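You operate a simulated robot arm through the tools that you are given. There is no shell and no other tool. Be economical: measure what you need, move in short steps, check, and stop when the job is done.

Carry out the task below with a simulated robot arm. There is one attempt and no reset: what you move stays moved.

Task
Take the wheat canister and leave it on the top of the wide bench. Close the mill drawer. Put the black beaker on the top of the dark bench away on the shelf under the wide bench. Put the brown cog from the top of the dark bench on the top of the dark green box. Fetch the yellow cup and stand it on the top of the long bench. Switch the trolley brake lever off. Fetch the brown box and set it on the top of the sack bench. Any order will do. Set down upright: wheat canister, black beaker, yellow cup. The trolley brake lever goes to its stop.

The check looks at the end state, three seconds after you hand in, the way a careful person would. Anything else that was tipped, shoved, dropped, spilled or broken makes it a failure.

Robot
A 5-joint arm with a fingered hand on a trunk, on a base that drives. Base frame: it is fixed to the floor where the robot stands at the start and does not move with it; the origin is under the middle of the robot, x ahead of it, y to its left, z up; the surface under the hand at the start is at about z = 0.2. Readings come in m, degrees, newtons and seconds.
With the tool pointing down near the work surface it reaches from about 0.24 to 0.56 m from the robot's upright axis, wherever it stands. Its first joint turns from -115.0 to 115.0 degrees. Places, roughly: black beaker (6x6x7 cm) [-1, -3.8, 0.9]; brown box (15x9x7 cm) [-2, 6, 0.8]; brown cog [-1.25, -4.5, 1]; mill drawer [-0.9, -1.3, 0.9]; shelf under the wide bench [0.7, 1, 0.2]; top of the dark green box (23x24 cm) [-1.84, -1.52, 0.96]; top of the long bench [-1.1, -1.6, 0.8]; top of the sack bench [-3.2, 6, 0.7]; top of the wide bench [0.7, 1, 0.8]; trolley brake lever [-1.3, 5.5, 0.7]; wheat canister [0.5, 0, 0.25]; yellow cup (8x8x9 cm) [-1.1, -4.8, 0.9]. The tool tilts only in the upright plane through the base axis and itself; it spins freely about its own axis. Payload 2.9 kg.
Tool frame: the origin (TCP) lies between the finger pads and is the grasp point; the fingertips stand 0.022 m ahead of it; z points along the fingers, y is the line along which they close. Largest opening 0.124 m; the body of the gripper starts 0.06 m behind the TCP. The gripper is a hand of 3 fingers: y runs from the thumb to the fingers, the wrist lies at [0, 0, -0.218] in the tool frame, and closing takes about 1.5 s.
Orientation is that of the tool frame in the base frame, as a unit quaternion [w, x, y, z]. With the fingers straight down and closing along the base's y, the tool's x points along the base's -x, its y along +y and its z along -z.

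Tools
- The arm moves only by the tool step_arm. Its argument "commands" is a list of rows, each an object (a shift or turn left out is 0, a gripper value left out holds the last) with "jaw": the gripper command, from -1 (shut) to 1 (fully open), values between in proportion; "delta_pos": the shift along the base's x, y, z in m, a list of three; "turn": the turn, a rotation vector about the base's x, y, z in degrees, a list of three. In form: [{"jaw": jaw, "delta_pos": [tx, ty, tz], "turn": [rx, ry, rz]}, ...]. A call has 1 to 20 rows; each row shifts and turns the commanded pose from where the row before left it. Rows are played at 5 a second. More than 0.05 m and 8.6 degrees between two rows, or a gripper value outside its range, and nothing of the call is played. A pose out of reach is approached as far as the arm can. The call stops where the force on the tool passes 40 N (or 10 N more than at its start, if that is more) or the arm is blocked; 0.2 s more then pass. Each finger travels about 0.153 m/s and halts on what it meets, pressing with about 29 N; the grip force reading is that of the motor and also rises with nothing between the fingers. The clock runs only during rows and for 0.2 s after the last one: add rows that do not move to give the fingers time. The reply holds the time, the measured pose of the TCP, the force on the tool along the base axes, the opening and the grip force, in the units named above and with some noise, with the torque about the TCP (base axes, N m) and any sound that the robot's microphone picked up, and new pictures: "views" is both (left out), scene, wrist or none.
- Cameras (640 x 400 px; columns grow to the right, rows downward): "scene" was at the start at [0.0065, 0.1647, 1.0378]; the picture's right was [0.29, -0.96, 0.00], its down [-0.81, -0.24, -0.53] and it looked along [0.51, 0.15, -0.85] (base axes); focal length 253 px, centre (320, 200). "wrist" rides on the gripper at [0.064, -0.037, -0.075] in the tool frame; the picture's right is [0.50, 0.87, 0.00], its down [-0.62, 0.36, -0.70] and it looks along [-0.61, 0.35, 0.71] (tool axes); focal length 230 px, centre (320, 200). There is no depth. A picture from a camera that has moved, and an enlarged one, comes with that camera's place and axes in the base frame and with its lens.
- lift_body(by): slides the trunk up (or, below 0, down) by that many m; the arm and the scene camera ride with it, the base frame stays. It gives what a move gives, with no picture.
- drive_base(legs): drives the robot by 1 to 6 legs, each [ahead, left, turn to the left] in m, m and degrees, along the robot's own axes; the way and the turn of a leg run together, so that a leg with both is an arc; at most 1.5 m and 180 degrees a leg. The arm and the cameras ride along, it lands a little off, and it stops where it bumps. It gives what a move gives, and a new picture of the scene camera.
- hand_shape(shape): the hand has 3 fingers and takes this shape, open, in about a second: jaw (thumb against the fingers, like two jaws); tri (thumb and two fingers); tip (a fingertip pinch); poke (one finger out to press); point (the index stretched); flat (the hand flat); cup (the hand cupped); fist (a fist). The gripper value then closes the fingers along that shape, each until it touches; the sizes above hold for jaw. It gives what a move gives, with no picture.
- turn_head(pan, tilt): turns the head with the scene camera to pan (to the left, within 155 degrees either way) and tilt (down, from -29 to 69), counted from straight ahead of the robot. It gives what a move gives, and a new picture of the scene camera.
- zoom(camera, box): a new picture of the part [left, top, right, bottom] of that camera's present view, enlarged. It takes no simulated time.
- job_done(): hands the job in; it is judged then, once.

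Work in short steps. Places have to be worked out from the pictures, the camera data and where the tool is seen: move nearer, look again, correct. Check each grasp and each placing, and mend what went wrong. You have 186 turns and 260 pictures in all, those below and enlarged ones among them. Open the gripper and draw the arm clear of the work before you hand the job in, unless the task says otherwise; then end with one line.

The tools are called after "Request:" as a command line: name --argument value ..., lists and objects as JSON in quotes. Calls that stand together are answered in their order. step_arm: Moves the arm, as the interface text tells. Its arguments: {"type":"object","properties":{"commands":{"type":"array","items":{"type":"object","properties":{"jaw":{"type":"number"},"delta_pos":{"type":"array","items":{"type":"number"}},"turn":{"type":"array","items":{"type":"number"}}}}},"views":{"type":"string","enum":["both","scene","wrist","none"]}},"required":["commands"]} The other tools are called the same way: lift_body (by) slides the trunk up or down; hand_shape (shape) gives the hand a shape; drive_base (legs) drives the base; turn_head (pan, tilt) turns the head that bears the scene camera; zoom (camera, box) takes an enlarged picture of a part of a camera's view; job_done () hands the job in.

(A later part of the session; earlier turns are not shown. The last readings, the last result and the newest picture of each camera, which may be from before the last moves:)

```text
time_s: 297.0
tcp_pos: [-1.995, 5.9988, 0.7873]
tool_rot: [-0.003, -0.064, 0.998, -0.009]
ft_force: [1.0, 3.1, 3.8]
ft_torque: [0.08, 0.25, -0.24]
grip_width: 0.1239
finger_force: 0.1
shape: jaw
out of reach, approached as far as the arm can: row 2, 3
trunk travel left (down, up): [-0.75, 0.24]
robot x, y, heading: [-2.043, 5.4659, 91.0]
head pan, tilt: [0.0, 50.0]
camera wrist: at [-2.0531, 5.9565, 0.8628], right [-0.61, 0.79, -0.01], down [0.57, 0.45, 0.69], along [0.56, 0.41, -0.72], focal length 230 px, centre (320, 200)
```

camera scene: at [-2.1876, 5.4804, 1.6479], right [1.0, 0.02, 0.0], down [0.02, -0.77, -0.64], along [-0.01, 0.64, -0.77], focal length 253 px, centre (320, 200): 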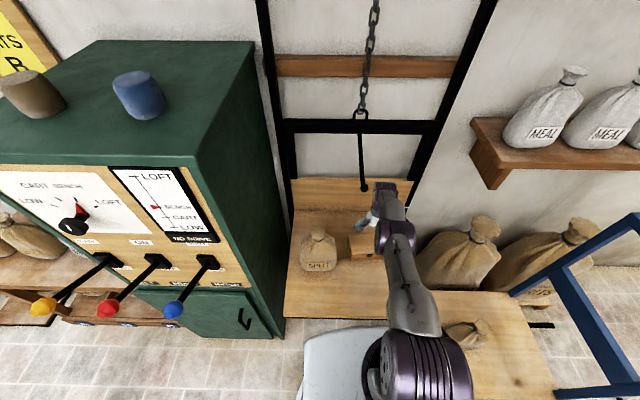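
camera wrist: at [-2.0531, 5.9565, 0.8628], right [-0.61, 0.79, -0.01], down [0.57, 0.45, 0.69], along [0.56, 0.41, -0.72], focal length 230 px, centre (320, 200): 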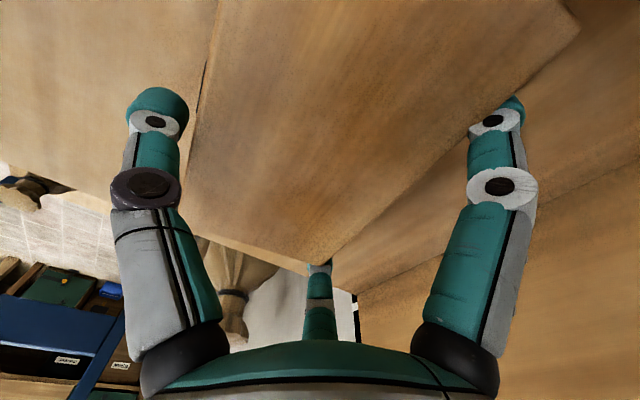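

The arm is at the edge of its reach and sits 1 cm short. I creep the base 1.5 cm forward.

Request:
drive_base --legs '[[0.015, 0, 0]]'

Request:
step_arm --commands '[{}]' --views "wrist"

```text
time_s: 297.7
tcp_pos: [-1.9965, 6.0139, 0.7869]
tool_rot: [-0.002, -0.064, 0.998, -0.011]
ft_force: [-0.3, -2.1, 1.9]
ft_torque: [-0.1, -0.03, 0.02]
grip_width: 0.1242
finger_force: 0.1
shape: jaw
trunk travel left (down, up): [-0.75, 0.24]
robot x, y, heading: [-2.0447, 5.4811, 91.1]
head pan, tilt: [0.0, 50.0]
camera scene: at [-2.1878, 5.4952, 1.6478], right [1.0, 0.02, 0.0], down [0.02, -0.77, -0.64], along [-0.01, 0.64, -0.77], focal length 253 px, centre (320, 200)
```

scene: 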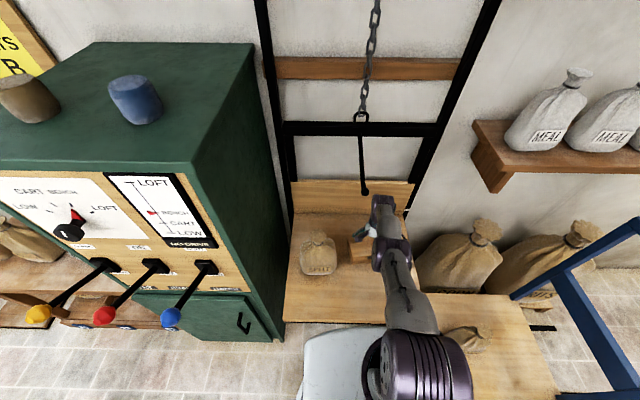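

```text
time_s: 298.1
tcp_pos: [-1.9952, 6.0137, 0.7884]
tool_rot: [-0.002, -0.066, 0.998, -0.01]
ft_force: [1.5, -1.4, 0.4]
ft_torque: [-0.04, -0.05, -0.04]
grip_width: 0.1241
finger_force: 0.0
shape: jaw
trunk travel left (down, up): [-0.75, 0.24]
robot x, y, heading: [-2.0442, 5.4831, 91.3]
head pan, tilt: [0.0, 50.0]
camera wrist: at [-2.0536, 5.9706, 0.8628], right [-0.61, 0.79, -0.01], down [0.57, 0.45, 0.69], along [0.56, 0.41, -0.72], focal length 230 px, centre (320, 200)
```

wrist: 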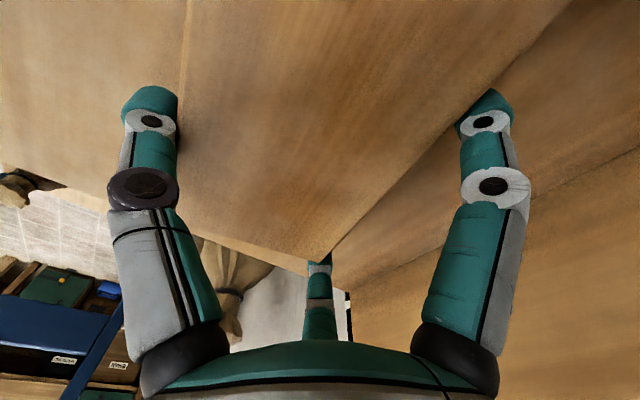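

The box is straddled by thumb and fingers. I lower further with the trunk.

Request:
step_arm --commands '[{"delta_pos": [0, -0.003, 0]}, {}]' --views "none"

Request:
lift_body --by -0.03

Request:
step_arm --commands '[{}]' --views "wrist"

```text
time_s: 298.7
tcp_pos: [-1.9946, 6.0137, 0.7868]
tool_rot: [-0.002, -0.064, 0.998, -0.011]
ft_force: [-0.1, -1.0, 2.3]
ft_torque: [-0.06, 0.02, 0.01]
grip_width: 0.1242
finger_force: 0.0
shape: jaw
trunk travel left (down, up): [-0.75, 0.24]
robot x, y, heading: [-2.0446, 5.4852, 91.2]
head pan, tilt: [0.0, 50.0]
```

```text
time_s: 299.4
tcp_pos: [-1.9934, 6.0124, 0.7616]
tool_rot: [-0.001, -0.064, 0.998, -0.006]
ft_force: [1.3, -12.4, 28.5]
ft_torque: [-0.57, -0.08, -0.19]
grip_width: 0.1234
finger_force: 0.0
shape: jaw
trunk travel left (down, up): [-0.72, 0.27]
robot x, y, heading: [-2.0422, 5.4787, 91.1]
head pan, tilt: [0.0, 50.0]
stopped: the force on the tool passed its limit at 42 N (the readings are from after the stop); the commanded pose is now the measured one
```

```text
time_s: 299.8
tcp_pos: [-1.9943, 6.013, 0.7626]
tool_rot: [-0.001, -0.063, 0.998, -0.005]
ft_force: [3.1, -9.7, 29.5]
ft_torque: [-0.67, -0.05, -0.21]
grip_width: 0.1231
finger_force: 0.0
shape: jaw
trunk travel left (down, up): [-0.72, 0.27]
robot x, y, heading: [-2.041, 5.4783, 91.1]
head pan, tilt: [0.0, 50.0]
camera wrist: at [-2.0522, 5.9684, 0.8374], right [-0.61, 0.8, -0.01], down [0.57, 0.44, 0.7], along [0.56, 0.42, -0.72], focal length 230 px, centre (320, 200)
```

wrist: 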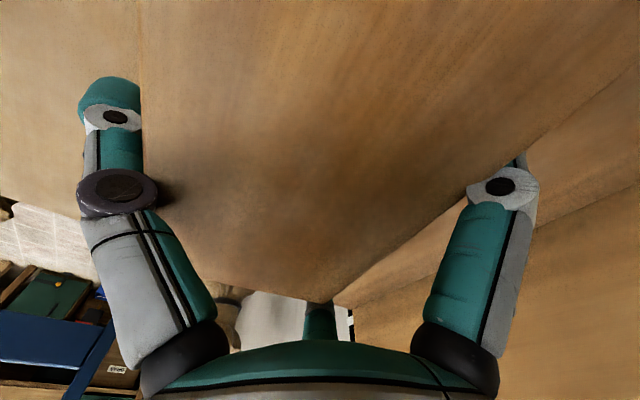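

The box wedges against the flaring fingers: deep enough. I ease up 8 mm and close.

Request:
step_arm --commands '[{"delta_pos": [0, 0, 0.008]}, {}, {"jaw": 0.7}, {"jaw": 0.4}, {"jaw": 0.0}, {"jaw": -0.3}, {}, {}]' --views "wrist"

```text
time_s: 301.6
tcp_pos: [-1.9939, 6.0167, 0.7666]
tool_rot: [-0.001, -0.064, 0.998, -0.009]
ft_force: [0.5, 2.3, 0.0]
ft_torque: [0.32, -0.14, -0.01]
grip_width: 0.0978
finger_force: 29.1
shape: jaw
trunk travel left (down, up): [-0.72, 0.27]
robot x, y, heading: [-2.0402, 5.4794, 91.4]
head pan, tilt: [0.0, 50.0]
camera wrist: at [-2.0521, 5.975, 0.8416], right [-0.61, 0.79, -0.01], down [0.57, 0.45, 0.69], along [0.56, 0.41, -0.72], focal length 230 px, centre (320, 200)
```

wrist: 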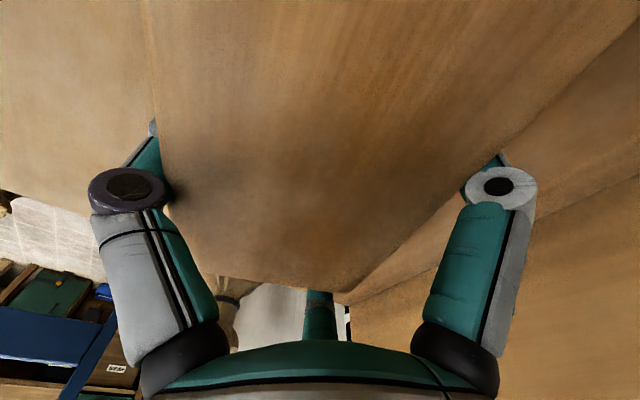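

Gripped at 98 mm with 29 N. I lift 3 cm and check.

Request:
step_arm --commands '[{"delta_pos": [0, 0, 0.015]}, {"delta_pos": [0, -0.005, 0.015]}, {"delta_pos": [0, -0.005, 0.015]}, {}]' --views "both"

```text
time_s: 302.6
tcp_pos: [-1.9908, 6.0316, 0.8032]
tool_rot: [-0.001, -0.064, 0.998, -0.009]
ft_force: [-0.4, -0.2, -4.8]
ft_torque: [0.15, -0.15, 0.0]
grip_width: 0.0939
finger_force: 29.2
shape: jaw
out of reach, approached as far as the arm can: row 1, 2, 3
trunk travel left (down, up): [-0.72, 0.27]
robot x, y, heading: [-2.0431, 5.4787, 91.2]
head pan, tilt: [0.0, 50.0]
camera scene: at [-2.1878, 5.4963, 1.6181], right [1.0, 0.02, 0.0], down [0.02, -0.77, -0.64], along [-0.01, 0.64, -0.77], focal length 253 px, centre (320, 200)
camera wrist: at [-2.0492, 5.9882, 0.8783], right [-0.61, 0.79, -0.01], down [0.57, 0.45, 0.69], along [0.56, 0.41, -0.72], focal length 230 px, centre (320, 200)
```

scene: 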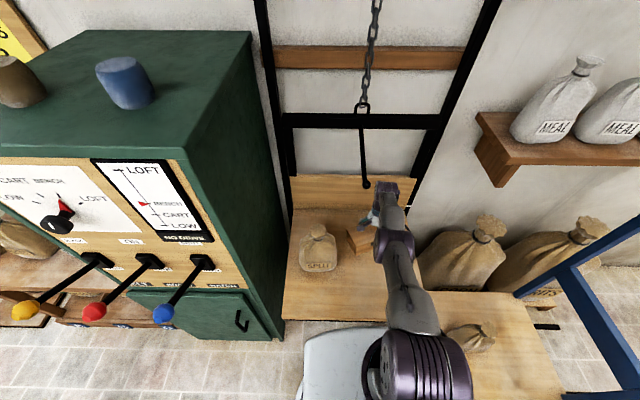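
wrist: 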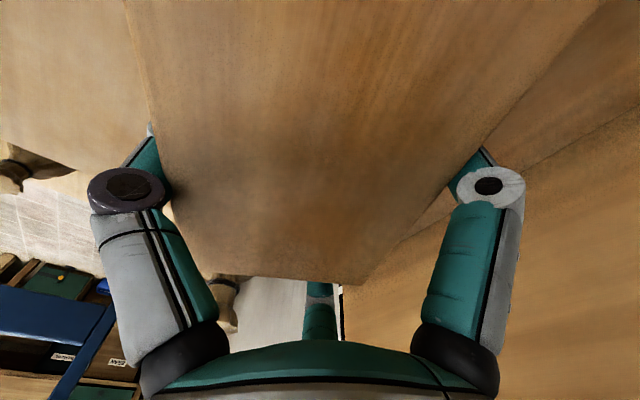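

The box is lifted (about 5 N). I drive straight back out.

Request:
drive_base --legs '[[-0.2, 0, 0]]'

Request:
drive_base --legs '[[-0.3, 0, 0]]'

Request:
step_arm --commands '[{"delta_pos": [0, -0.02, 0.02]}, {}]' --views "wrist"

```text
time_s: 304.2
tcp_pos: [-1.988, 5.8301, 0.8032]
tool_rot: [-0.002, -0.065, 0.998, -0.009]
ft_force: [0.1, 0.6, -5.3]
ft_torque: [0.15, -0.12, 0.0]
grip_width: 0.0937
finger_force: 29.0
shape: jaw
trunk travel left (down, up): [-0.72, 0.27]
robot x, y, heading: [-2.0392, 5.2801, 91.2]
head pan, tilt: [0.0, 50.0]
camera scene: at [-2.1836, 5.2936, 1.6181], right [1.0, 0.02, 0.0], down [0.02, -0.77, -0.64], along [-0.01, 0.64, -0.77], focal length 253 px, centre (320, 200)
```

scene: 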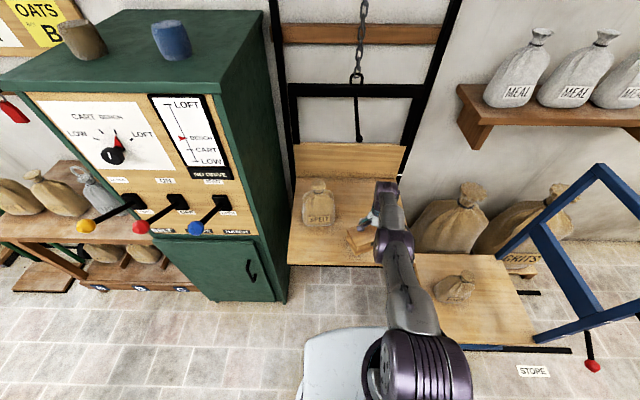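

```text
time_s: 306.3
tcp_pos: [-1.9823, 5.5296, 0.803]
tool_rot: [-0.002, -0.066, 0.998, -0.009]
ft_force: [-0.2, -0.4, -5.1]
ft_torque: [0.12, -0.14, 0.01]
grip_width: 0.0937
finger_force: 28.9
shape: jaw
trunk travel left (down, up): [-0.72, 0.27]
robot x, y, heading: [-2.0315, 4.9816, 91.2]
head pan, tilt: [0.0, 50.0]
camera scene: at [-2.1769, 4.9931, 1.6181], right [1.0, 0.02, 0.0], down [0.02, -0.77, -0.64], along [-0.01, 0.64, -0.77], focal length 253 px, centre (320, 200)
```

scene: 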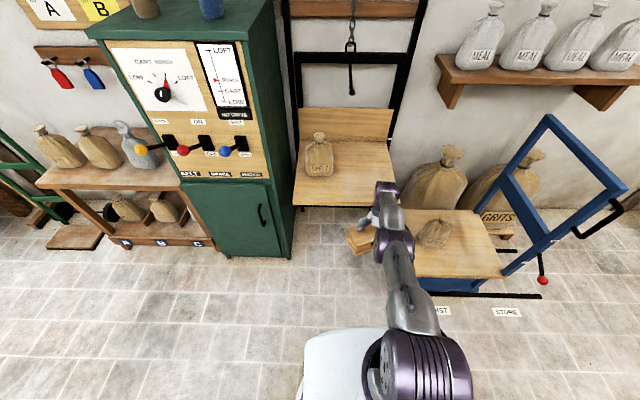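

```text
time_s: 306.9
tcp_pos: [-1.9793, 5.5331, 0.8163]
tool_rot: [-0.002, -0.066, 0.998, -0.01]
ft_force: [0.0, -0.2, -5.1]
ft_torque: [0.12, -0.14, -0.04]
grip_width: 0.0938
finger_force: 29.4
shape: jaw
out of reach, approached as far as the arm can: row 1
trunk travel left (down, up): [-0.72, 0.27]
robot x, y, heading: [-2.0292, 4.9783, 91.6]
head pan, tilt: [0.0, 50.0]
camera wrist: at [-2.0376, 5.4898, 0.8918], right [-0.61, 0.79, -0.01], down [0.57, 0.45, 0.69], along [0.55, 0.41, -0.72], focal length 230 px, centre (320, 200)
```

wrist: 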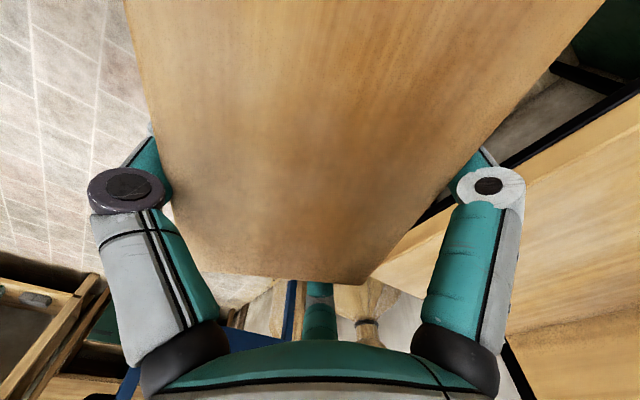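

Box is held well. I back up 15 cm more and strafe left to look at the sack bench.

Request:
drive_base --legs '[[-0.15, 0, -1.2], [0, 1.2, 0]]'

Request:
turn_head --pan 0 --tilt 40

Request:
zoom --camera "scene" --box '[200, 100, 440, 250]'

```text
time_s: 313.9
tcp_pos: [-3.1685, 5.3685, 0.8159]
tool_rot: [-0.002, -0.061, 0.998, -0.01]
ft_force: [-0.6, -0.3, -5.3]
ft_torque: [0.13, -0.14, 0.02]
grip_width: 0.0937
finger_force: 29.3
shape: jaw
trunk travel left (down, up): [-0.72, 0.27]
robot x, y, heading: [-3.226, 4.8127, 90.7]
head pan, tilt: [0.0, 50.0]
camera scene: at [-3.3702, 4.8311, 1.6181], right [1.0, 0.01, 0.0], down [0.01, -0.77, -0.64], along [-0.01, 0.64, -0.77], focal length 253 px, centre (320, 200)
```

scene: 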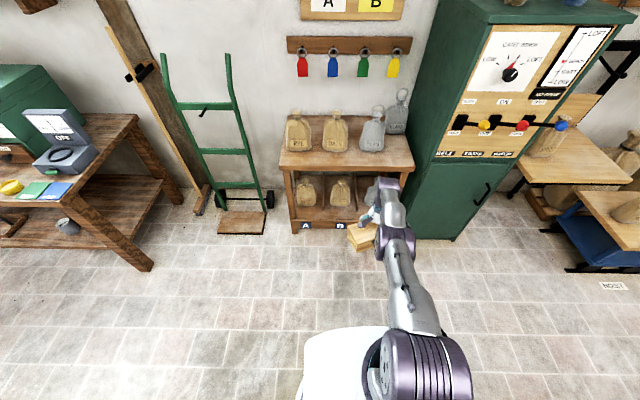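

```text
time_s: 314.6
tcp_pos: [-3.1678, 5.3688, 0.8166]
tool_rot: [-0.002, -0.061, 0.998, -0.009]
ft_force: [0.1, -0.2, -5.8]
ft_torque: [0.09, -0.15, 0.02]
grip_width: 0.0937
finger_force: 29.1
shape: jaw
trunk travel left (down, up): [-0.72, 0.27]
robot x, y, heading: [-3.2285, 4.818, 90.4]
head pan, tilt: [0.0, 40.0]
camera scene: at [-3.3699, 4.8391, 1.6322], right [1.0, 0.01, 0.0], down [0.01, -0.64, -0.77], along [-0.01, 0.77, -0.64], focal length 253 px, centre (320, 200)
```

scene: 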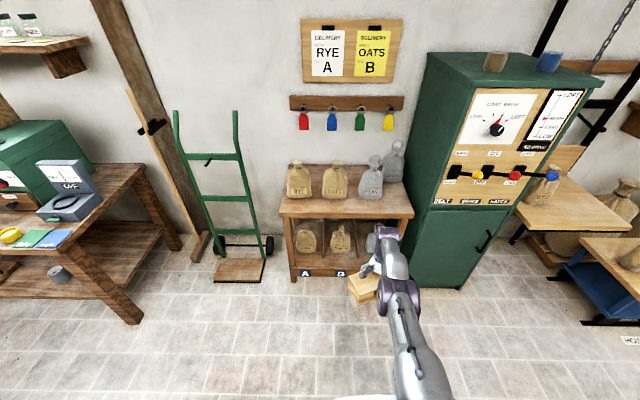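

```text
2.67 times, centred on (320, 175) of scene
camera zoom: at [-3.3699, 4.8391, 1.6322], right [1.0, 0.01, 0.0], down [0.01, -0.64, -0.77], along [-0.01, 0.77, -0.64], focal length 674 px, centre (320, 267)
```

zoom: 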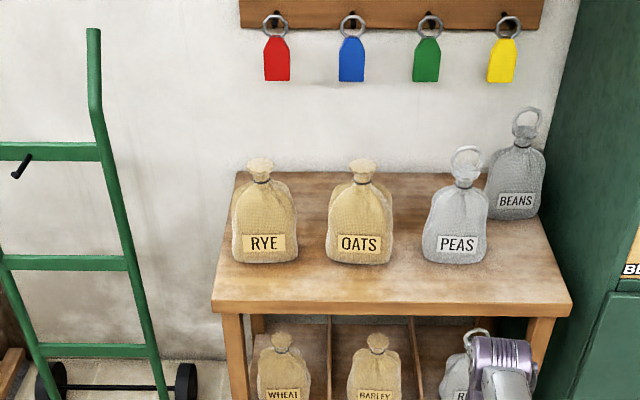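

The sack bench top (z≈0.7) has a free front strip, y≈5.845–5.976; I'll set the box at x≈-3.195 so that the thumb lies in the gap between OATS and PEAS. I turn the hand 156° so that the box is parallel to the edge, with the thumb on the far side.

Request:
step_arm --commands '[{"delta_pos": [0, -0.03, 0.03]}, {"turn": [0, 0, 8.2]}, {"turn": [0, 0, 8.2]}, {"turn": [0, 0, 8.2]}, {"turn": [0, 0, 8.2]}, {"turn": [0, 0, 8.2]}, {"turn": [0, 0, 8.2]}, {"turn": [0, 0, 8.2]}, {"turn": [0, 0, 8.2]}, {"turn": [0, 0, 8.2]}, {"turn": [0, 0, 8.2]}, {"turn": [0, 0, 8.2]}, {"turn": [0, 0, 8.2]}, {"turn": [0, 0, 8.2]}, {"turn": [0, 0, 8.2]}, {"turn": [0, 0, 8.2]}, {"turn": [0, 0, 8.2]}, {"turn": [0, 0, 8.2]}, {"turn": [0, 0, 8.2]}, {"turn": [0, 0, 8.2]}]' --views "none"

Request:
drive_base --legs '[[0.35, 0, -0.4]]'

Request:
step_arm --commands '[{}]' --views "wrist"

Request:
zoom --camera "scene" --box '[240, 150, 480, 300]'

```text
time_s: 318.9
tcp_pos: [-3.164, 5.3781, 0.83]
tool_rot: [-0.007, 0.989, -0.148, 0.0]
ft_force: [-0.7, -1.4, -5.2]
ft_torque: [-0.06, 0.18, 0.0]
grip_width: 0.0928
finger_force: 29.2
shape: jaw
out of reach, approached as far as the arm can: row 1, 9, 15
trunk travel left (down, up): [-0.72, 0.27]
robot x, y, heading: [-3.2259, 4.8151, 90.8]
head pan, tilt: [0.0, 40.0]
```

```text
time_s: 321.1
tcp_pos: [-3.1681, 5.7349, 0.8296]
tool_rot: [-0.007, 0.989, -0.15, 0.0]
ft_force: [0.1, -0.4, -5.8]
ft_torque: [-0.03, 0.14, -0.05]
grip_width: 0.0932
finger_force: 29.2
shape: jaw
trunk travel left (down, up): [-0.72, 0.27]
robot x, y, heading: [-3.2271, 5.1714, 90.9]
head pan, tilt: [0.0, 40.0]
camera scene: at [-3.3749, 5.195, 1.6323], right [1.0, 0.01, 0.0], down [0.01, -0.64, -0.77], along [-0.01, 0.77, -0.64], focal length 253 px, centre (320, 200)
```

scene: 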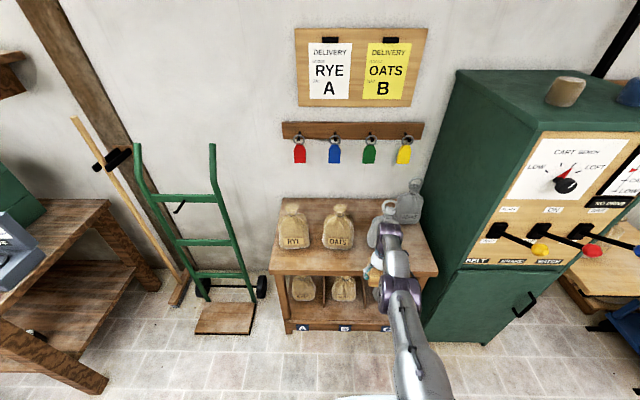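

```text
time_s: 321.5
tcp_pos: [-3.1687, 5.7347, 0.8289]
tool_rot: [-0.007, 0.989, -0.149, 0.0]
ft_force: [0.2, -0.6, -4.4]
ft_torque: [-0.03, 0.19, 0.01]
grip_width: 0.0927
finger_force: 28.9
shape: jaw
trunk travel left (down, up): [-0.72, 0.27]
robot x, y, heading: [-3.2273, 5.1695, 91.0]
head pan, tilt: [0.0, 40.0]
camera wrist: at [-3.0961, 5.7499, 0.9042], right [0.22, -0.97, -0.01], down [-0.7, -0.17, 0.7], along [-0.68, -0.15, -0.72], focal length 230 px, centre (320, 200)
```

wrist: 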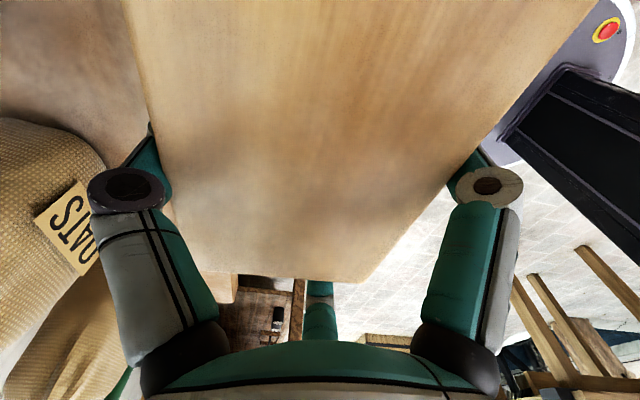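

```text
2.67 times, centred on (360, 225) of scene
camera zoom: at [-3.3748, 5.1941, 1.6323], right [1.0, 0.01, 0.0], down [0.01, -0.64, -0.77], along [-0.01, 0.77, -0.64], focal length 674 px, centre (213, 133)
```

zoom: 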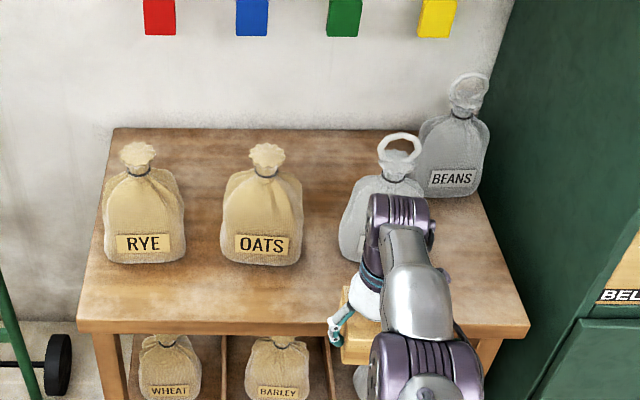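

Triangulating, the bench top is z≈0.735 with front edge y≈5.807 and the sacks start at y≈5.93. The box is parallel now. I lift 2 cm and move so that the box centre goes to (-3.20, 5.868).

Request:
lift_body --by 0.03

Request:
drive_base --legs '[[0.1, 0.047, 0]]'

Request:
step_arm --commands '[{}]' --views "wrist"

Request:
zoom --camera "scene" --box '[240, 170, 480, 320]'

```text
time_s: 322.3
tcp_pos: [-3.1685, 5.7332, 0.859]
tool_rot: [-0.007, 0.989, -0.151, 0.001]
ft_force: [0.8, 0.5, -5.4]
ft_torque: [-0.05, 0.16, -0.02]
grip_width: 0.0931
finger_force: 29.0
shape: jaw
trunk travel left (down, up): [-0.75, 0.24]
robot x, y, heading: [-3.2303, 5.1688, 90.8]
head pan, tilt: [0.0, 40.0]
```

```text
time_s: 323.5
tcp_pos: [-3.2172, 5.8345, 0.859]
tool_rot: [-0.007, 0.989, -0.149, 0.001]
ft_force: [-0.4, 0.2, -5.2]
ft_torque: [-0.02, 0.2, 0.02]
grip_width: 0.0931
finger_force: 29.3
shape: jaw
trunk travel left (down, up): [-0.75, 0.24]
robot x, y, heading: [-3.278, 5.2673, 90.9]
head pan, tilt: [0.0, 40.0]
camera scene: at [-3.4233, 5.2952, 1.6622], right [1.0, 0.01, 0.0], down [0.01, -0.64, -0.77], along [-0.01, 0.77, -0.64], focal length 253 px, centre (320, 200)
```

scene: 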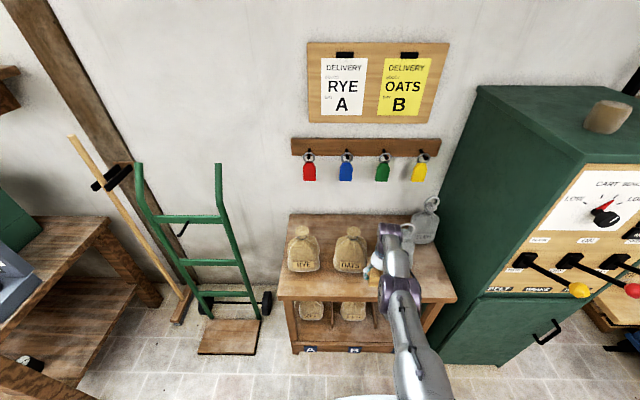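

```text
time_s: 323.9
tcp_pos: [-3.2158, 5.8347, 0.8604]
tool_rot: [-0.007, 0.989, -0.15, -0.001]
ft_force: [-0.9, 0.3, -4.2]
ft_torque: [-0.04, 0.24, 0.01]
grip_width: 0.0929
finger_force: 29.1
shape: jaw
trunk travel left (down, up): [-0.75, 0.24]
robot x, y, heading: [-3.2781, 5.2735, 90.5]
head pan, tilt: [0.0, 40.0]
camera wrist: at [-3.1441, 5.85, 0.9343], right [0.22, -0.97, -0.01], down [-0.7, -0.17, 0.7], along [-0.68, -0.15, -0.72], focal length 230 px, centre (320, 200)
```

wrist: 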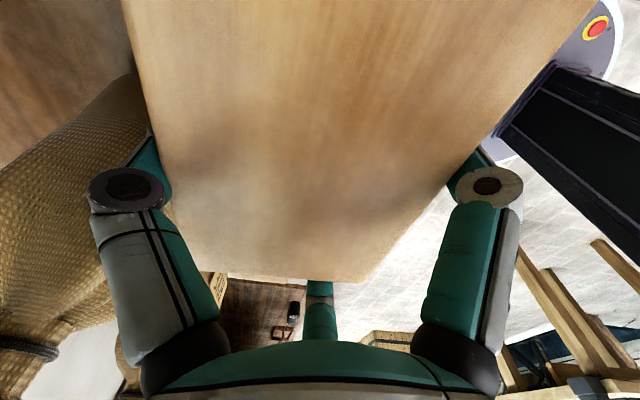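

```text
2.67 times, centred on (360, 245) of scene
camera zoom: at [-3.4226, 5.2939, 1.6623], right [1.0, 0.01, 0.0], down [0.01, -0.64, -0.77], along [-0.01, 0.77, -0.64], focal length 674 px, centre (213, 80)
```

zoom: 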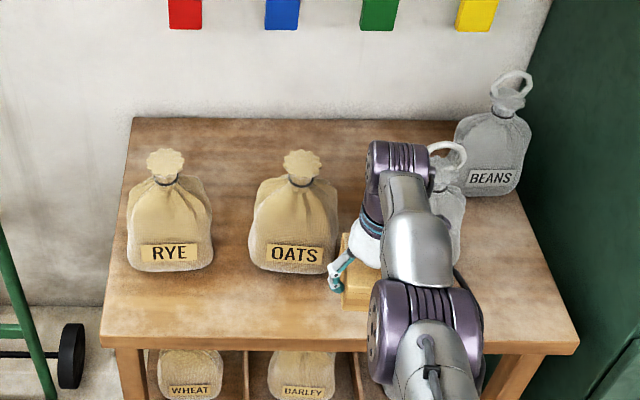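

Box over the strip; 2.2 cm further in, then I lower it.

Request:
drive_base --legs '[[0.022, 0, 0]]'

Request:
lift_body --by -0.045

Request:
step_arm --commands '[{}]' --views "wrist"

Request:
zoom --camera "scene" --box '[280, 200, 440, 300]'

```text
time_s: 324.7
tcp_pos: [-3.2172, 5.8564, 0.8602]
tool_rot: [-0.007, 0.989, -0.15, 0.0]
ft_force: [0.0, -0.6, -4.8]
ft_torque: [-0.04, 0.19, -0.01]
grip_width: 0.093
finger_force: 28.8
shape: jaw
trunk travel left (down, up): [-0.75, 0.24]
robot x, y, heading: [-3.2813, 5.2903, 90.6]
head pan, tilt: [0.0, 40.0]
camera scene: at [-3.4233, 5.3156, 1.6623], right [1.0, 0.01, 0.0], down [0.01, -0.64, -0.77], along [-0.01, 0.77, -0.64], focal length 253 px, centre (320, 200)
```

scene: 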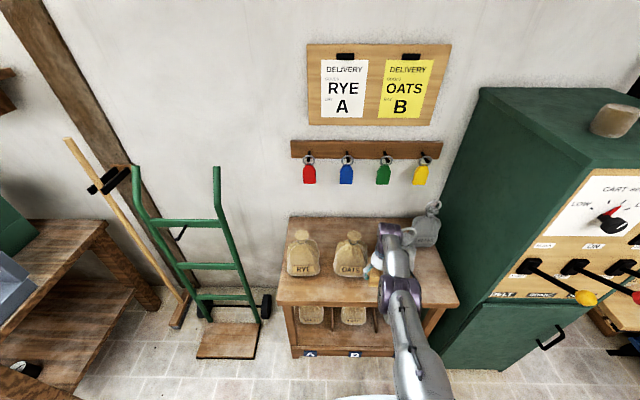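

```text
time_s: 325.6
tcp_pos: [-3.2168, 5.8572, 0.815]
tool_rot: [-0.007, 0.989, -0.15, 0.001]
ft_force: [0.5, 0.1, -4.9]
ft_torque: [-0.04, 0.22, -0.03]
grip_width: 0.0929
finger_force: 29.1
shape: jaw
trunk travel left (down, up): [-0.705, 0.285]
robot x, y, heading: [-3.2818, 5.2917, 90.9]
head pan, tilt: [0.0, 40.0]
```

```text
time_s: 326.0
tcp_pos: [-3.2173, 5.8567, 0.8137]
tool_rot: [-0.007, 0.989, -0.149, 0.0]
ft_force: [0.2, 0.3, -5.2]
ft_torque: [-0.07, 0.2, 0.03]
grip_width: 0.0928
finger_force: 29.1
shape: jaw
trunk travel left (down, up): [-0.705, 0.285]
robot x, y, heading: [-3.2822, 5.2955, 90.8]
head pan, tilt: [0.0, 40.0]
camera wrist: at [-3.1447, 5.8722, 0.8893], right [0.22, -0.97, -0.01], down [-0.7, -0.17, 0.7], along [-0.68, -0.15, -0.72], focal length 230 px, centre (320, 200)
```

wrist: 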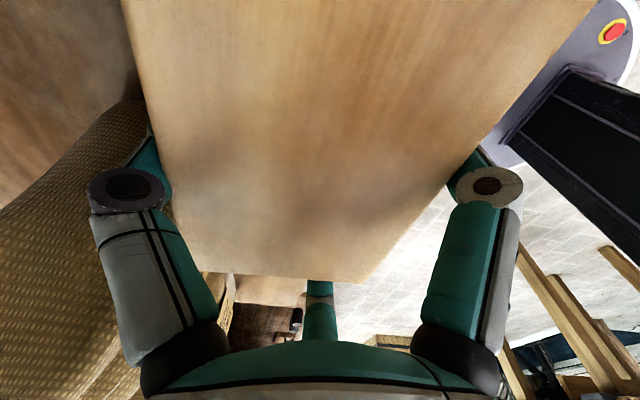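

```text
4.00 times, centred on (360, 250) of scene
camera zoom: at [-3.4233, 5.3164, 1.6173], right [1.0, 0.01, 0.0], down [0.01, -0.64, -0.77], along [-0.01, 0.77, -0.64], focal length 1010 px, centre (160, 0)
```

zoom: 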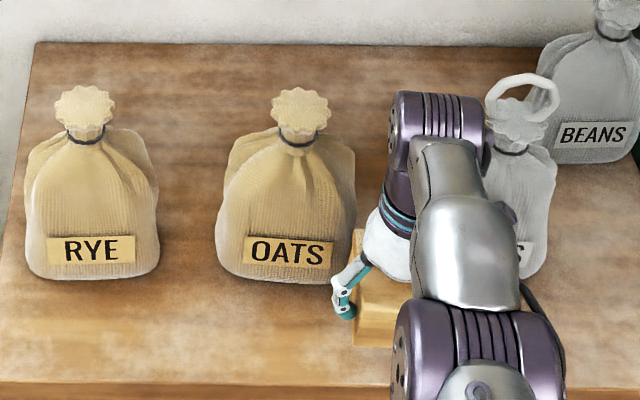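

I judge the box centre at about (-3.18, 5.876); I shift 6 mm toward me for clearance from the sacks and lower to contact.

Request:
step_arm --commands '[{"delta_pos": [0, -0.006, -0.008]}, {}]' --views "none"

Request:
lift_body --by -0.008

```text
time_s: 326.6
tcp_pos: [-3.2179, 5.854, 0.8054]
tool_rot: [-0.006, 0.989, -0.151, 0.0]
ft_force: [-0.2, 1.1, -5.3]
ft_torque: [-0.03, 0.16, -0.02]
grip_width: 0.0927
finger_force: 29.5
shape: jaw
out of reach, approached as far as the arm can: row 1
trunk travel left (down, up): [-0.705, 0.285]
robot x, y, heading: [-3.2786, 5.2931, 90.6]
head pan, tilt: [0.0, 40.0]
```

```text
time_s: 327.1
tcp_pos: [-3.218, 5.8546, 0.7974]
tool_rot: [-0.007, 0.989, -0.15, 0.0]
ft_force: [0.4, -0.2, -5.5]
ft_torque: [-0.03, 0.22, 0.02]
grip_width: 0.0927
finger_force: 28.8
shape: jaw
trunk travel left (down, up): [-0.697, 0.293]
robot x, y, heading: [-3.2765, 5.2944, 90.7]
head pan, tilt: [0.0, 40.0]
```

Request:
lift_body --by -0.006

Request:
lift_body --by -0.005

```text
time_s: 327.7
tcp_pos: [-3.2178, 5.8547, 0.791]
tool_rot: [-0.006, 0.989, -0.149, 0.0]
ft_force: [0.3, 0.7, -5.3]
ft_torque: [-0.09, 0.16, -0.01]
grip_width: 0.0932
finger_force: 29.1
shape: jaw
trunk travel left (down, up): [-0.691, 0.299]
robot x, y, heading: [-3.2773, 5.2895, 91.0]
head pan, tilt: [0.0, 40.0]
```

```text
time_s: 328.2
tcp_pos: [-3.2175, 5.8534, 0.7848]
tool_rot: [-0.006, 0.989, -0.15, 0.0]
ft_force: [-0.7, 1.1, -5.2]
ft_torque: [-0.02, 0.19, 0.02]
grip_width: 0.0929
finger_force: 28.8
shape: jaw
trunk travel left (down, up): [-0.686, 0.304]
robot x, y, heading: [-3.2808, 5.2908, 90.7]
head pan, tilt: [0.0, 40.0]
```

No contact yet; I check the picture.

Request:
lift_body --by -0.006

Request:
step_arm --commands '[{}]' --views "scene"

Request:
zoom --camera "scene" --box '[300, 220, 420, 295]'

```text
time_s: 328.8
tcp_pos: [-3.2182, 5.8535, 0.7796]
tool_rot: [-0.006, 0.989, -0.149, 0.0]
ft_force: [-0.5, 0.4, -5.7]
ft_torque: [-0.08, 0.19, 0.02]
grip_width: 0.0927
finger_force: 29.3
shape: jaw
trunk travel left (down, up): [-0.68, 0.31]
robot x, y, heading: [-3.2782, 5.292, 91.0]
head pan, tilt: [0.0, 40.0]
```

```text
time_s: 329.2
tcp_pos: [-3.2182, 5.8534, 0.7802]
tool_rot: [-0.006, 0.989, -0.15, 0.0]
ft_force: [0.7, 0.3, -5.7]
ft_torque: [0.0, 0.2, 0.02]
grip_width: 0.0927
finger_force: 28.7
shape: jaw
trunk travel left (down, up): [-0.68, 0.31]
robot x, y, heading: [-3.2756, 5.2927, 90.8]
head pan, tilt: [0.0, 40.0]
camera scene: at [-3.4233, 5.3165, 1.5923], right [1.0, 0.01, 0.0], down [0.01, -0.64, -0.77], along [-0.01, 0.77, -0.64], focal length 253 px, centre (320, 200)
```

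scene: 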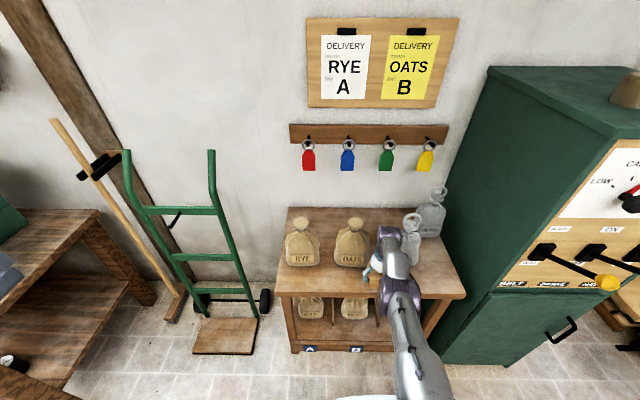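

```text
5.33 times, centred on (360, 258) of scene
camera zoom: at [-3.4233, 5.3165, 1.5923], right [1.0, 0.01, 0.0], down [0.01, -0.64, -0.77], along [-0.01, 0.77, -0.64], focal length 1347 px, centre (107, -107)
```

zoom: 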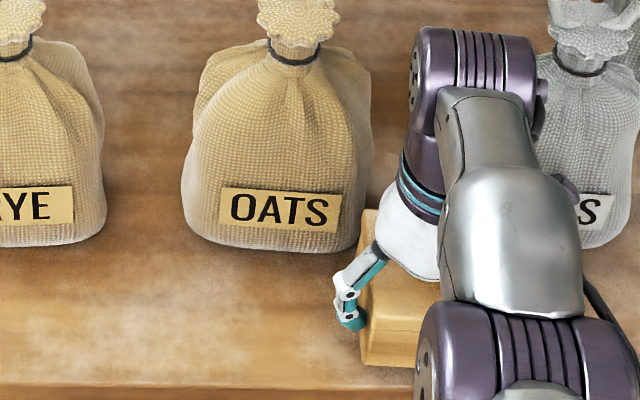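

About 2 cm to go by the picture. I continue down.

Request:
lift_body --by -0.008

Request:
lift_body --by -0.005

```text
time_s: 329.8
tcp_pos: [-3.2185, 5.854, 0.7722]
tool_rot: [-0.006, 0.989, -0.149, 0.0]
ft_force: [-0.5, -0.8, -5.7]
ft_torque: [-0.03, 0.17, 0.0]
grip_width: 0.0928
finger_force: 29.1
shape: jaw
trunk travel left (down, up): [-0.672, 0.318]
robot x, y, heading: [-3.2789, 5.2914, 91.0]
head pan, tilt: [0.0, 40.0]
```

```text
time_s: 330.3
tcp_pos: [-3.2186, 5.8544, 0.7688]
tool_rot: [-0.007, 0.989, -0.148, 0.0]
ft_force: [-1.7, 0.4, 3.1]
ft_torque: [-0.29, -0.35, 0.0]
grip_width: 0.0925
finger_force: 29.0
shape: jaw
trunk travel left (down, up): [-0.667, 0.323]
robot x, y, heading: [-3.2773, 5.2917, 90.9]
head pan, tilt: [0.0, 40.0]
```

Contact. I press 2 mm more and open gently.

Request:
lift_body --by -0.003

Request:
step_arm --commands '[{"jaw": 0.6}, {"jaw": 0.75}, {"jaw": 0.9}, {}, {}]' --views "wrist"

Request:
zoom --camera "scene" --box '[300, 200, 460, 300]'

```text
time_s: 330.8
tcp_pos: [-3.2172, 5.8544, 0.7677]
tool_rot: [-0.009, 0.989, -0.149, -0.001]
ft_force: [-1.6, 5.4, 18.1]
ft_torque: [-0.55, -0.37, 0.11]
grip_width: 0.0921
finger_force: 29.1
shape: jaw
trunk travel left (down, up): [-0.664, 0.326]
robot x, y, heading: [-3.2768, 5.289, 90.8]
head pan, tilt: [0.0, 40.0]
```

```text
time_s: 332.0
tcp_pos: [-3.2185, 5.8529, 0.7648]
tool_rot: [-0.006, 0.989, -0.15, 0.0]
ft_force: [-0.1, -0.3, 0.5]
ft_torque: [0.0, 0.02, 0.0]
grip_width: 0.1176
finger_force: 0.1
shape: jaw
trunk travel left (down, up): [-0.664, 0.326]
robot x, y, heading: [-3.2772, 5.2945, 90.8]
head pan, tilt: [0.0, 40.0]
camera wrist: at [-3.1453, 5.8691, 0.8394], right [0.22, -0.97, -0.01], down [-0.7, -0.17, 0.7], along [-0.68, -0.15, -0.72], focal length 230 px, centre (320, 200)
```

wrist: 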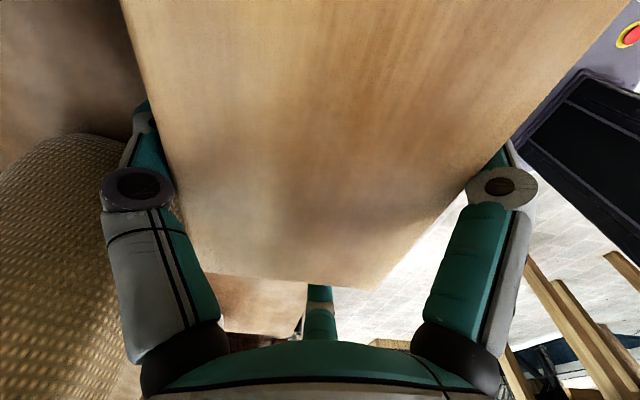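

```text
4.00 times, centred on (380, 250) of scene
camera zoom: at [-3.4235, 5.3156, 1.5762], right [1.0, 0.01, 0.0], down [0.01, -0.64, -0.77], along [-0.01, 0.77, -0.64], focal length 1010 px, centre (80, 0)
```

zoom: 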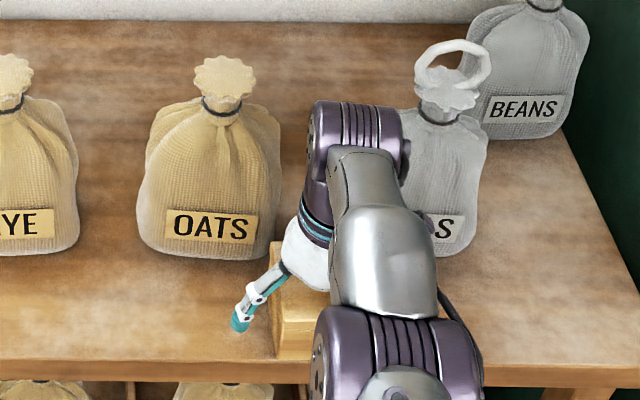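

Released and no force. I rise straight up with the trunk, then back off.

Request:
lift_body --by 0.06

Request:
lift_body --by 0.15

Request:
drive_base --legs '[[-0.4, 0, 0]]'

Request:
zoom --camera "scene" --box '[220, 120, 460, 270]'

```text
time_s: 333.0
tcp_pos: [-3.2181, 5.8539, 0.8242]
tool_rot: [-0.005, 0.989, -0.15, 0.0]
ft_force: [0.0, -0.2, 0.4]
ft_torque: [0.0, 0.0, -0.05]
grip_width: 0.1175
finger_force: 0.1
shape: jaw
trunk travel left (down, up): [-0.724, 0.266]
robot x, y, heading: [-3.283, 5.2922, 90.6]
head pan, tilt: [0.0, 40.0]
```

```text
time_s: 334.8
tcp_pos: [-3.2181, 5.8546, 0.9746]
tool_rot: [-0.006, 0.989, -0.149, 0.0]
ft_force: [-0.4, 0.8, -0.3]
ft_torque: [0.03, -0.02, -0.01]
grip_width: 0.1176
finger_force: 0.1
shape: jaw
trunk travel left (down, up): [-0.874, 0.116]
robot x, y, heading: [-3.2795, 5.2916, 90.8]
head pan, tilt: [0.0, 40.0]
```

```text
time_s: 337.3
tcp_pos: [-3.2135, 5.4467, 0.974]
tool_rot: [-0.007, 0.989, -0.148, 0.0]
ft_force: [0.2, 0.6, -0.6]
ft_torque: [-0.01, 0.0, 0.0]
grip_width: 0.1178
finger_force: 0.0
shape: jaw
trunk travel left (down, up): [-0.874, 0.116]
robot x, y, heading: [-3.2692, 4.885, 91.0]
head pan, tilt: [0.0, 40.0]
camera scene: at [-3.4171, 4.9091, 1.7863], right [1.0, 0.02, 0.0], down [0.01, -0.64, -0.77], along [-0.01, 0.77, -0.64], focal length 253 px, centre (320, 200)
```

scene: 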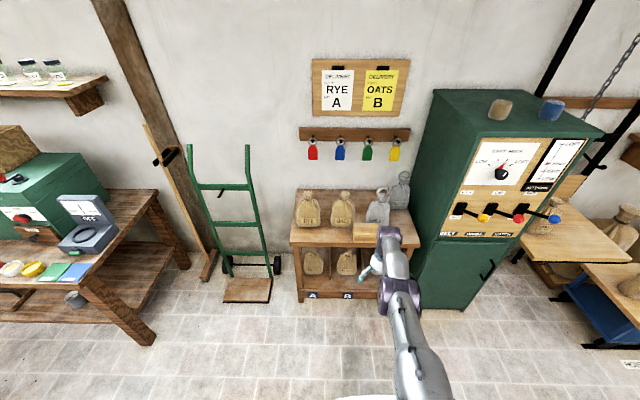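

```text
2.67 times, centred on (340, 195) of scene
camera zoom: at [-3.4171, 4.9091, 1.7863], right [1.0, 0.02, 0.0], down [0.01, -0.64, -0.77], along [-0.01, 0.77, -0.64], focal length 674 px, centre (267, 213)
```

zoom: 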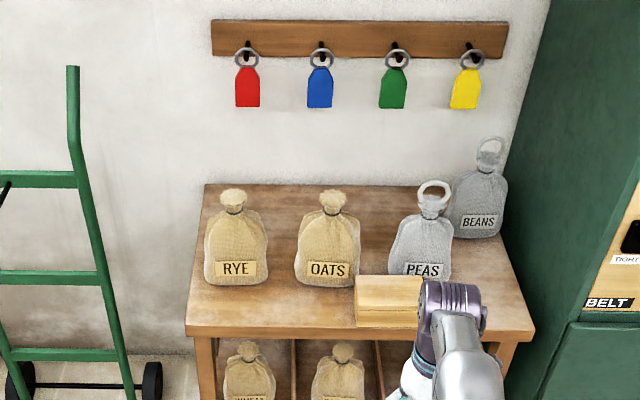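

The box stands on the sack bench and the sacks are untouched. Now to the dark bench for the cog and the cup: I tuck the arm, turn to heading 0 and strafe south along the open aisle at x≈-3.4.

Request:
step_arm --commands '[{"jaw": 0, "delta_pos": [0, -0.045, 0.02]}, {"delta_pos": [0, -0.045, 0.02]}, {"delta_pos": [0, -0.045, 0.02]}, {}]' --views "none"

Request:
drive_base --legs '[[0, 0, -91], [-0.1, -1.42, 0], [-0.1, -1.42, 0], [-0.1, -1.42, 0], [-0.1, -1.4, 0], [-0.3, -1.1, 0]]'

```text
time_s: 338.3
tcp_pos: [-3.2046, 5.4484, 0.9854]
tool_rot: [-0.006, 0.989, -0.148, 0.0]
ft_force: [-0.4, 0.1, 0.2]
ft_torque: [0.01, 0.04, -0.02]
grip_width: 0.0624
finger_force: 0.1
shape: jaw
out of reach, approached as far as the arm can: row 1, 2, 3
trunk travel left (down, up): [-0.874, 0.116]
robot x, y, heading: [-3.2704, 4.8889, 91.2]
head pan, tilt: [0.0, 40.0]
```

```text
time_s: 374.8
tcp_pos: [-3.7139, -1.979, 0.9842]
tool_rot: [0.004, -0.553, 0.833, -0.005]
ft_force: [-0.7, -0.7, 0.7]
ft_torque: [0.0, 0.01, 0.0]
grip_width: 0.0626
finger_force: 0.1
shape: jaw
trunk travel left (down, up): [-0.874, 0.116]
robot x, y, heading: [-4.2664, -1.856, -4.9]
head pan, tilt: [0.0, 40.0]
camera scene: at [-4.2289, -1.7104, 1.7863], right [-0.08, -1.0, 0.0], down [-0.64, 0.05, -0.77], along [0.76, -0.07, -0.64], focal length 253 px, centre (320, 200)
```

scene: 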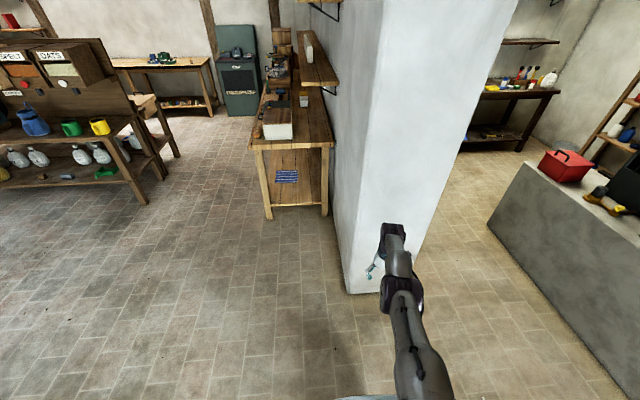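

I straighten the heading and drive round the wall to the dark bench near the cog.

Request:
drive_base --legs '[[0, 0, 4.9], [0, -1.07, 0], [1.4, -0.03, 0], [0.72, -0.03, 0], [0, -1.4, 0]]'

Request:
turn_head --pan -5 --tilt 42

Request:
zoom --camera "scene" --box '[260, 100, 500, 250]'

```text
time_s: 397.5
tcp_pos: [-1.4964, -4.3566, 0.9842]
tool_rot: [0.004, -0.616, 0.788, -0.004]
ft_force: [-0.7, -0.1, -0.2]
ft_torque: [0.02, -0.03, -0.01]
grip_width: 0.063
finger_force: 0.0
shape: jaw
trunk travel left (down, up): [-0.874, 0.116]
robot x, y, heading: [-2.065, -4.3167, 4.1]
head pan, tilt: [0.0, 40.0]
camera scene: at [-2.0464, -4.172, 1.7863], right [0.07, -1.0, 0.0], down [-0.64, -0.04, -0.77], along [0.76, 0.05, -0.64], focal length 253 px, centre (320, 200)
```

scene: 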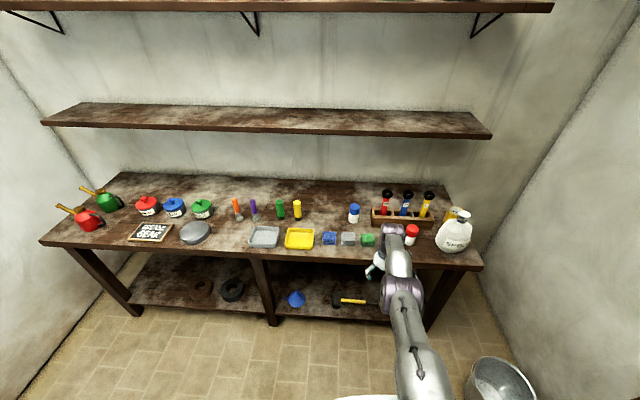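

```text
time_s: 398.1
tcp_pos: [-1.4971, -4.3583, 0.9852]
tool_rot: [0.005, -0.615, 0.788, -0.004]
ft_force: [0.0, -0.3, -0.4]
ft_torque: [0.0, -0.01, 0.02]
grip_width: 0.0623
finger_force: 0.1
shape: jaw
trunk travel left (down, up): [-0.874, 0.116]
robot x, y, heading: [-2.0609, -4.3163, 4.3]
head pan, tilt: [-5.0, 42.0]
camera scene: at [-2.0476, -4.1795, 1.7834], right [-0.02, -1.0, 0.0], down [-0.67, 0.01, -0.74], along [0.74, -0.01, -0.67], focal length 253 px, centre (320, 200)
```

scene: 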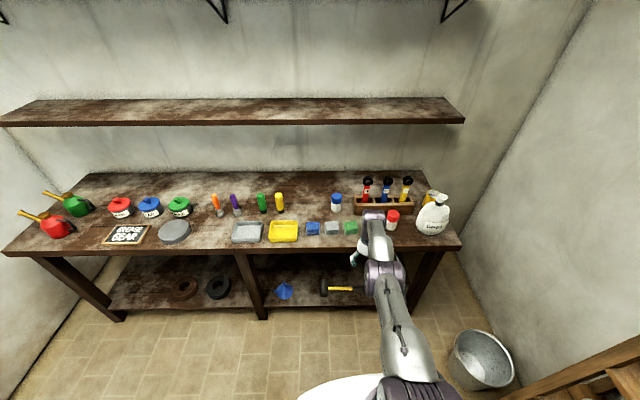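

```text
2.67 times, centred on (380, 175) of scene
camera zoom: at [-2.0476, -4.1795, 1.7834], right [-0.02, -1.0, 0.0], down [-0.67, 0.01, -0.74], along [0.74, -0.01, -0.67], focal length 674 px, centre (160, 267)
```

zoom: 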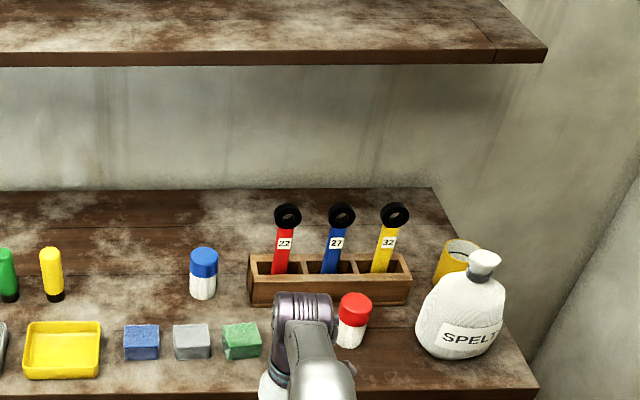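

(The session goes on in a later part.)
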